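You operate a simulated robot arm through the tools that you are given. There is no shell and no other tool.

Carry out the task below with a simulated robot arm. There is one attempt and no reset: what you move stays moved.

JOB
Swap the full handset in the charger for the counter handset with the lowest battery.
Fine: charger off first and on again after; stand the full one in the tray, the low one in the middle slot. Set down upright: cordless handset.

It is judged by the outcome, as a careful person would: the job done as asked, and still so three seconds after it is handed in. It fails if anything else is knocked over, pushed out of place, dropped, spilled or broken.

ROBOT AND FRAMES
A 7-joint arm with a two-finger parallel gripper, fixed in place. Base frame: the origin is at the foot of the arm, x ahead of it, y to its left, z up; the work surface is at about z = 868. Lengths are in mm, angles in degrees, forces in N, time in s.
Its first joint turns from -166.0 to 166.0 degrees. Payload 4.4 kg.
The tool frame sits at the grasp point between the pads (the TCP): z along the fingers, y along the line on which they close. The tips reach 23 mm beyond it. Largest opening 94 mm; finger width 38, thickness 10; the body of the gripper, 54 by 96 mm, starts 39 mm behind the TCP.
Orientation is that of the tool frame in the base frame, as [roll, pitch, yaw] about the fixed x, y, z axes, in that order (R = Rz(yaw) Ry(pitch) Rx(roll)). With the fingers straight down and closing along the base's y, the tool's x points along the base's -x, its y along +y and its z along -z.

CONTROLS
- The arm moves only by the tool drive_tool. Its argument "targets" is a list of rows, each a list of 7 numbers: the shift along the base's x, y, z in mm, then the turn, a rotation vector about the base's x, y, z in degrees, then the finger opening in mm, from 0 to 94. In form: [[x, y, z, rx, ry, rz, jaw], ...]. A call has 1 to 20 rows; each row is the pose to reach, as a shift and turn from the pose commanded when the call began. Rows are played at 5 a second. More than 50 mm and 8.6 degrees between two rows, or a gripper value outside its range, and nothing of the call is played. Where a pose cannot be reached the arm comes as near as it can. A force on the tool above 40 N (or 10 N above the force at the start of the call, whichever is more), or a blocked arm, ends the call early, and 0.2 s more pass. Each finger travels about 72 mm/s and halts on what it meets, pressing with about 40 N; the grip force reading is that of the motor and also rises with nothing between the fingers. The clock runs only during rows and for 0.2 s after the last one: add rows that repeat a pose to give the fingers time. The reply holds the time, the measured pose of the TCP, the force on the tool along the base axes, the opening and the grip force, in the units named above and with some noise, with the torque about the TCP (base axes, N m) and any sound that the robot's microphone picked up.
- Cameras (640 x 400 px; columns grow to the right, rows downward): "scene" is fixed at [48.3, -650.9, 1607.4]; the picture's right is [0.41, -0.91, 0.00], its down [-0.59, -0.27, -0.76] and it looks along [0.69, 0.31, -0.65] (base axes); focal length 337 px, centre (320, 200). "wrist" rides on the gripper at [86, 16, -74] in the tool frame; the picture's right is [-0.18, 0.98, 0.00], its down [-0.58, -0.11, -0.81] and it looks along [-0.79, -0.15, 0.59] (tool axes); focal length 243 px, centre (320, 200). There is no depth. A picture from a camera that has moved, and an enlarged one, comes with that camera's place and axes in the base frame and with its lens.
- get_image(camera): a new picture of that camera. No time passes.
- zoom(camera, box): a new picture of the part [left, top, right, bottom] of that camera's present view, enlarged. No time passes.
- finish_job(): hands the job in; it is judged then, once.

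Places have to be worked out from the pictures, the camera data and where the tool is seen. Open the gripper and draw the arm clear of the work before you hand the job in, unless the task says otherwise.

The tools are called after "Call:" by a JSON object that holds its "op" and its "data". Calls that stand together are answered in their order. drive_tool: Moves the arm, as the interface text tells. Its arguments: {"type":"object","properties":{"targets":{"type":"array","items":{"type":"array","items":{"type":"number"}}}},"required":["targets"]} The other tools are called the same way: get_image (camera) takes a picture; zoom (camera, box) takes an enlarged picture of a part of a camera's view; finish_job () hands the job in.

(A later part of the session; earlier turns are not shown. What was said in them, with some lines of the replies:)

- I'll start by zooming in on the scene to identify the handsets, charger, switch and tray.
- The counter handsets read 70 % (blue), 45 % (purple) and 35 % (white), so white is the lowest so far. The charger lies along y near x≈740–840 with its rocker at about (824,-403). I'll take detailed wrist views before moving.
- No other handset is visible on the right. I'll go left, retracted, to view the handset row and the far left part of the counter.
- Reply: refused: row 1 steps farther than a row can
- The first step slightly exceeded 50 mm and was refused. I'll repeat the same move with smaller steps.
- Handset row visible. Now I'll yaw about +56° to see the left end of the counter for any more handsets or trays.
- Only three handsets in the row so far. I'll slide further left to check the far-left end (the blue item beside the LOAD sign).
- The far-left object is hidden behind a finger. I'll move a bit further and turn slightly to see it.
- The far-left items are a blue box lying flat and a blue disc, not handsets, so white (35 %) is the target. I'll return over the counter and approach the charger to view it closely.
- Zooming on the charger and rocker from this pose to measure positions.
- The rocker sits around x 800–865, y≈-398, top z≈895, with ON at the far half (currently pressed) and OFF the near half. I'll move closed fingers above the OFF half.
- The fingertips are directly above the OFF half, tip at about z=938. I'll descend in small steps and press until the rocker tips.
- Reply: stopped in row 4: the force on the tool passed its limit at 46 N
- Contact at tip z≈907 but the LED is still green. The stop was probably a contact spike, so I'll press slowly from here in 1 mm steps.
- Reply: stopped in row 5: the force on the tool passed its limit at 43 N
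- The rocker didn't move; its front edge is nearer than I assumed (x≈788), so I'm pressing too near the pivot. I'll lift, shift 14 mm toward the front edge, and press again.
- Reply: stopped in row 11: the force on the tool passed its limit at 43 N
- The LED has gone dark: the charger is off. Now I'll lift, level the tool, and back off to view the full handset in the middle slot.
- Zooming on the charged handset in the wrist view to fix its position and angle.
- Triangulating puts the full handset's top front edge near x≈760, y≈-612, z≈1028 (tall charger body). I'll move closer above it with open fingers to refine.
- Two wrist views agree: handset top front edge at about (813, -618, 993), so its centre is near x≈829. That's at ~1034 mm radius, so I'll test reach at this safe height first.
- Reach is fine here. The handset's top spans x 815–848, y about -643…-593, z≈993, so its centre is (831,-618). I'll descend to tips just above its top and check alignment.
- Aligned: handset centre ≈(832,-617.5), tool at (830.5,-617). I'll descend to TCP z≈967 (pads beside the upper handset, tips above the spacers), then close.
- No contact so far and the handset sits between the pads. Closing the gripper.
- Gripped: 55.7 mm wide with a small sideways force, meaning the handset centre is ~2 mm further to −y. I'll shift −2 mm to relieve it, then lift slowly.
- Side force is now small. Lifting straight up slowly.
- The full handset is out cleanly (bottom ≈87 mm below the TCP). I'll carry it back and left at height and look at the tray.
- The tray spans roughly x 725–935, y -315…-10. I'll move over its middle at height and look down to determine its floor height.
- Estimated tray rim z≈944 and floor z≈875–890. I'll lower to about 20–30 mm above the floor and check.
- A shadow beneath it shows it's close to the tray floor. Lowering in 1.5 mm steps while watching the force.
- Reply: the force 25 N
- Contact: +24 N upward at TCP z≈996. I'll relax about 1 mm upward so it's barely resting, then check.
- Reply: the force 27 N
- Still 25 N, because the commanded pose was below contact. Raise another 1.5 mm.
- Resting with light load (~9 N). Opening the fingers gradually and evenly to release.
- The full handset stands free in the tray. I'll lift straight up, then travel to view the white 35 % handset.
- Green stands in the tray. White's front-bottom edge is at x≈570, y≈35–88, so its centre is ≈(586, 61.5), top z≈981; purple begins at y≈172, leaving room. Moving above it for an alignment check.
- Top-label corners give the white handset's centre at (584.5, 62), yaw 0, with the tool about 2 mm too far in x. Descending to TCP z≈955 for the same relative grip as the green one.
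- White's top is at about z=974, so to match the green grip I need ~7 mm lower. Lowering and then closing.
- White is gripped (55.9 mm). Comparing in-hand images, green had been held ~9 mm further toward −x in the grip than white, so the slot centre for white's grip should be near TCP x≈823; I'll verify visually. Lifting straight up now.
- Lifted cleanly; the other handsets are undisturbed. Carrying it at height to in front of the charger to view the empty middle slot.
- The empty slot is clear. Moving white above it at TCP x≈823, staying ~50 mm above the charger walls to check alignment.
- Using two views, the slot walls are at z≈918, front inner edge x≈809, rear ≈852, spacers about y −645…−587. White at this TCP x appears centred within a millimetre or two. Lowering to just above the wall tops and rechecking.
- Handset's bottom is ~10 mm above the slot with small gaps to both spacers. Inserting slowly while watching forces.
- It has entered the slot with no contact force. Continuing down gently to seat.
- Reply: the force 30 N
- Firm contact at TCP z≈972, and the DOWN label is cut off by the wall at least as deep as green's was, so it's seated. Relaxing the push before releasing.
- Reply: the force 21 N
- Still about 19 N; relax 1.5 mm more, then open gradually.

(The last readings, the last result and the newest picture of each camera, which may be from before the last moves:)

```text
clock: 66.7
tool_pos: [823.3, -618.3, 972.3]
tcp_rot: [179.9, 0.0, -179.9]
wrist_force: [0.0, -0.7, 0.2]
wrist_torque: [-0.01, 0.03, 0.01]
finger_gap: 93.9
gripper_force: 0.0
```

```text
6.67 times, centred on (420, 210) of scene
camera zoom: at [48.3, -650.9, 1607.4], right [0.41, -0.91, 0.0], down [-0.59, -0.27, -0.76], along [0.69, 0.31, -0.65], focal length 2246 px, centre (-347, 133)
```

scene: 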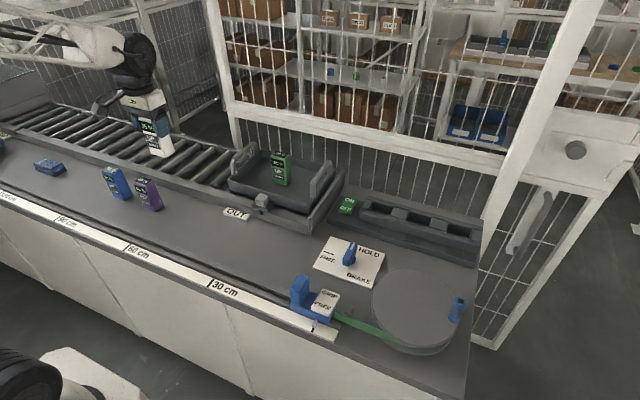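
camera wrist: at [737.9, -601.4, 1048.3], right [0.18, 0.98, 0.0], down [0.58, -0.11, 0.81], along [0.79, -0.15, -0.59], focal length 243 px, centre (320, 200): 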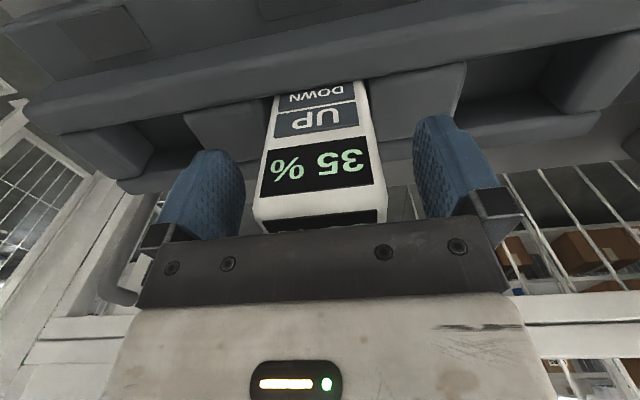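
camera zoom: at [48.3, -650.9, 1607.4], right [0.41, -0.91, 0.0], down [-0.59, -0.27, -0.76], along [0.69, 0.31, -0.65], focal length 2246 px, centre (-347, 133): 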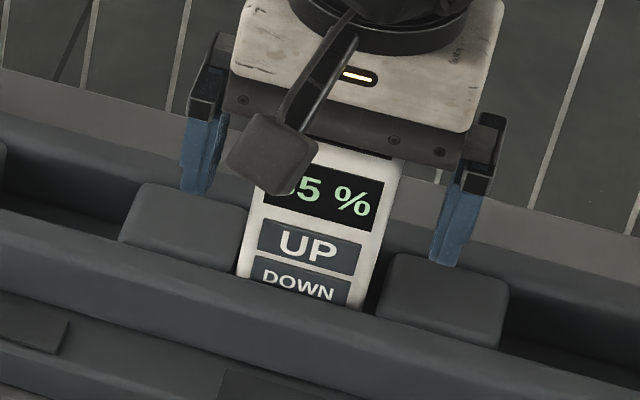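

White stands in the middle slot, released. Lifting straight up, then moving over the rocker with fingers closed to view it before pressing ON.

Call:
{"op": "drive_tool", "data": {"targets": [[0, 0, 5, 0, 0, 0, 94], [0, 0, 20, 0, 0, 0, 94], [0, 0, 50, 0, 0, 0, 94], [0, 0, 90, 0, 0, 0, 94], [0, 0, 125, 0, 0, 0, 94], [-15, 35, 130, 0, 0, 0, 80], [-30, 75, 130, 0, 0, 0, 50], [-40, 115, 130, 0, 0, 0, 20], [-45, 155, 130, 0, 0, 0, 0], [-50, 195, 130, 0, 0, 0, 0], [-50, 221, 125, 0, 0, 0, 0], [-50, 221, 90, 0, 0, 0, 0], [-50, 221, 60, 0, 0, 0, 0], [-50, 221, 60, 0, 0, 0, 0]]}}

Call:
{"op": "get_image", "data": {"camera": "wrist"}}

Call:
{"op": "zoom", "data": {"camera": "scene", "box": [320, 170, 480, 270]}}

```text
clock: 69.7
tool_pos: [773.2, -398.0, 1033.6]
tcp_rot: [179.9, 0.0, 179.9]
wrist_force: [-0.3, 0.2, 0.6]
wrist_torque: [0.01, 0.02, -0.01]
finger_gap: 0.1
gripper_force: 39.7
```

```text
taken
camera wrist: at [688.7, -380.3, 1108.8], right [0.18, 0.98, 0.0], down [0.58, -0.11, 0.81], along [0.79, -0.15, -0.59], focal length 243 px, centre (320, 200)
```

wrist: 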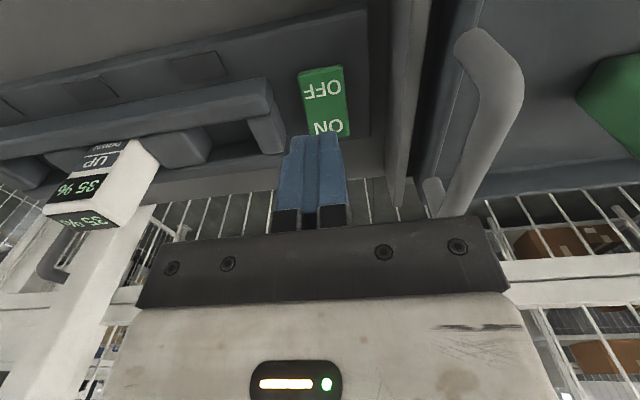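

```text
4.00 times, centred on (400, 220) of scene
camera zoom: at [48.3, -650.9, 1607.4], right [0.41, -0.91, 0.0], down [-0.59, -0.27, -0.76], along [0.69, 0.31, -0.65], focal length 1347 px, centre (0, 120)
```

zoom: 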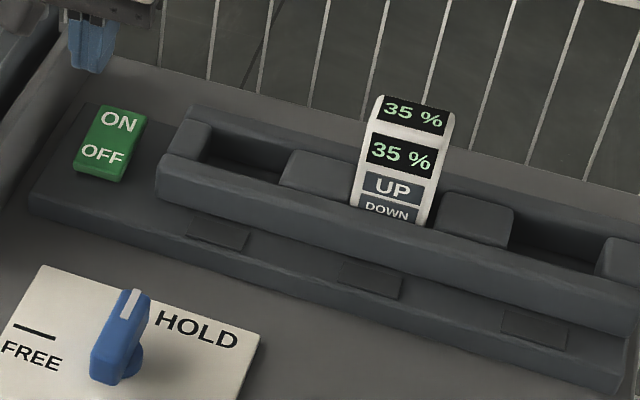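

White stands upright in the middle slot. The rocker spans x≈789–851, so I'll press ON near its far edge at x≈842.

Call:
{"op": "drive_tool", "data": {"targets": [[35, -0.5, 0, 0, 0, 0, 0], [69, -0.5, 0, 0, 0, 0, 0], [69, -0.5, -35, 0, 0, 0, 0], [69, -0.5, -70, 0, 0, 0, 0], [69, -0.5, -90, 0, 0, 0, 0], [69, -0.5, -97, 0, 0, 0, 0], [69, -0.5, -99, 0, 0, 0, 0], [69, -0.5, -101, 0, 0, 0, 0], [69, -0.5, -103, 0, 0, 0, 0], [69, -0.5, -104, 0, 0, 0, 0], [69, -0.5, -105, 0, 0, 0, 0], [69, -0.5, -106, 0, 0, 0, 0], [69, -0.5, -107, 0, 0, 0, 0], [69, -0.5, -108, 0, 0, 0, 0]]}}

Call:
{"op": "zoom", "data": {"camera": "scene", "box": [320, 170, 480, 270]}}

```text
clock: 72.6
tool_pos: [843.6, -397.8, 928.8]
tcp_rot: [180.0, 0.3, 180.0]
wrist_force: [0.2, -0.7, 1.9]
wrist_torque: [0.03, 0.01, 0.0]
finger_gap: 0.0
gripper_force: 39.8
stopped in row 14: the force on the tool passed its limit at 42 N (the readings are from after the stop); the commanded pose is now the measured one
```

```text
4.00 times, centred on (400, 220) of scene
camera zoom: at [48.3, -650.9, 1607.4], right [0.41, -0.91, 0.0], down [-0.59, -0.27, -0.76], along [0.69, 0.31, -0.65], focal length 1347 px, centre (0, 120)
```

zoom: 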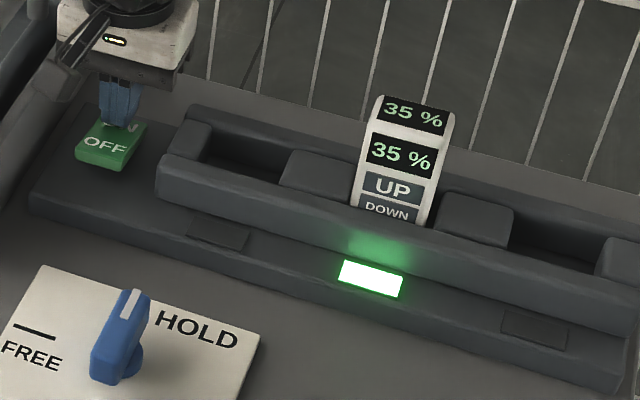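

The middle slot's LED is lit: the charger is on with the white handset charging. Retracting straight up, backing away and opening the gripper.

Call:
{"op": "drive_tool", "data": {"targets": [[0, 0, 10, 0, 0, 0, 0], [0, 0, 40, 0, 0.3, 0, 0], [0, 0, 85, 0, 0.3, 0, 0], [0, 0, 130, 0, 0.3, 0, 10], [0, 0, 175, 0, 0.3, 0, 30], [-30, 0, 210, 0, 0.3, 0, 50], [-70, 0, 235, 0, 0.3, 0, 70], [-110, 5, 250, 0, 0.3, 0, 94], [-150, 10, 250, 0, 0.3, 0, 94], [-190, 20, 250, 0, 0.3, 0, 94], [-230, 30, 250, 0, 0.3, 0, 94], [-230, 30, 250, 0, 0.3, 0, 94]]}}

Call:
{"op": "get_image", "data": {"camera": "scene"}}

Call:
{"op": "zoom", "data": {"camera": "scene", "box": [220, 130, 476, 290]}}

Call:
{"op": "get_image", "data": {"camera": "wrist"}}

```text
clock: 75.2
tool_pos: [612.6, -369.9, 1178.4]
tcp_rot: [180.0, -0.1, -179.9]
wrist_force: [-0.2, -0.7, 0.4]
wrist_torque: [0.03, -0.04, 0.01]
finger_gap: 93.9
gripper_force: 0.1
```

```text
taken
```

scene: 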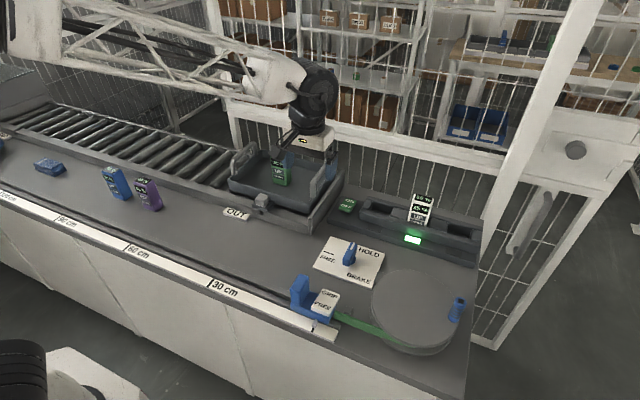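

```text
2.50 times, centred on (348, 210) of scene
camera zoom: at [48.3, -650.9, 1607.4], right [0.41, -0.91, 0.0], down [-0.59, -0.27, -0.76], along [0.69, 0.31, -0.65], focal length 842 px, centre (250, 175)
```

zoom: 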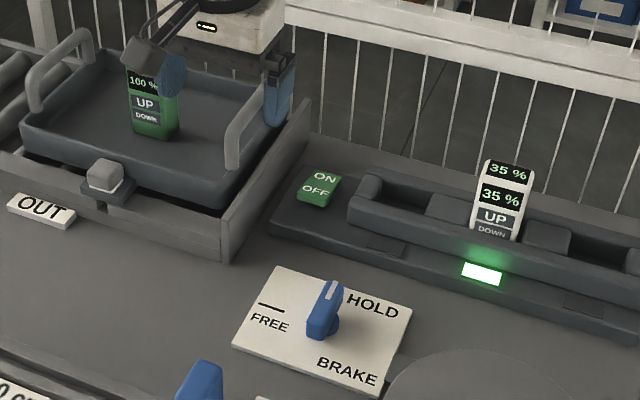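

```text
taken
camera wrist: at [527.3, -353.2, 1253.7], right [0.18, 0.98, 0.0], down [0.58, -0.11, 0.81], along [0.79, -0.15, -0.59], focal length 243 px, centre (320, 200)
```

wrist: 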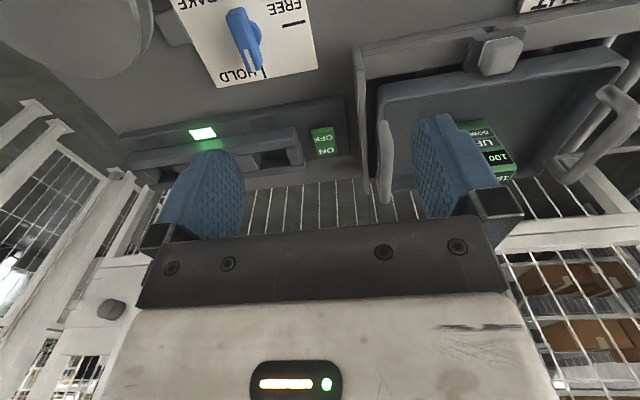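

The full green handset is upright in the tray and the white 35 % one is seated in the middle slot with the LED on. Everything else is where it was, the gripper is open and the arm is clear, so I'm handing in.

Call:
{"op": "finish_job", "data": {}}

```text
The job is handed in.
```

The swap is done and handed in. The full green handset (100 %) is standing upright in the tray, and the white handset (35 %, the lowest on the counter) is upright in the charger's middle slot.

I switched the charger off first and its light went out. After the swap I switched it back on, and the middle slot's light came on.

The last pictures showed nothing else knocked over or moved. The gripper was open and the arm clear when I handed in.
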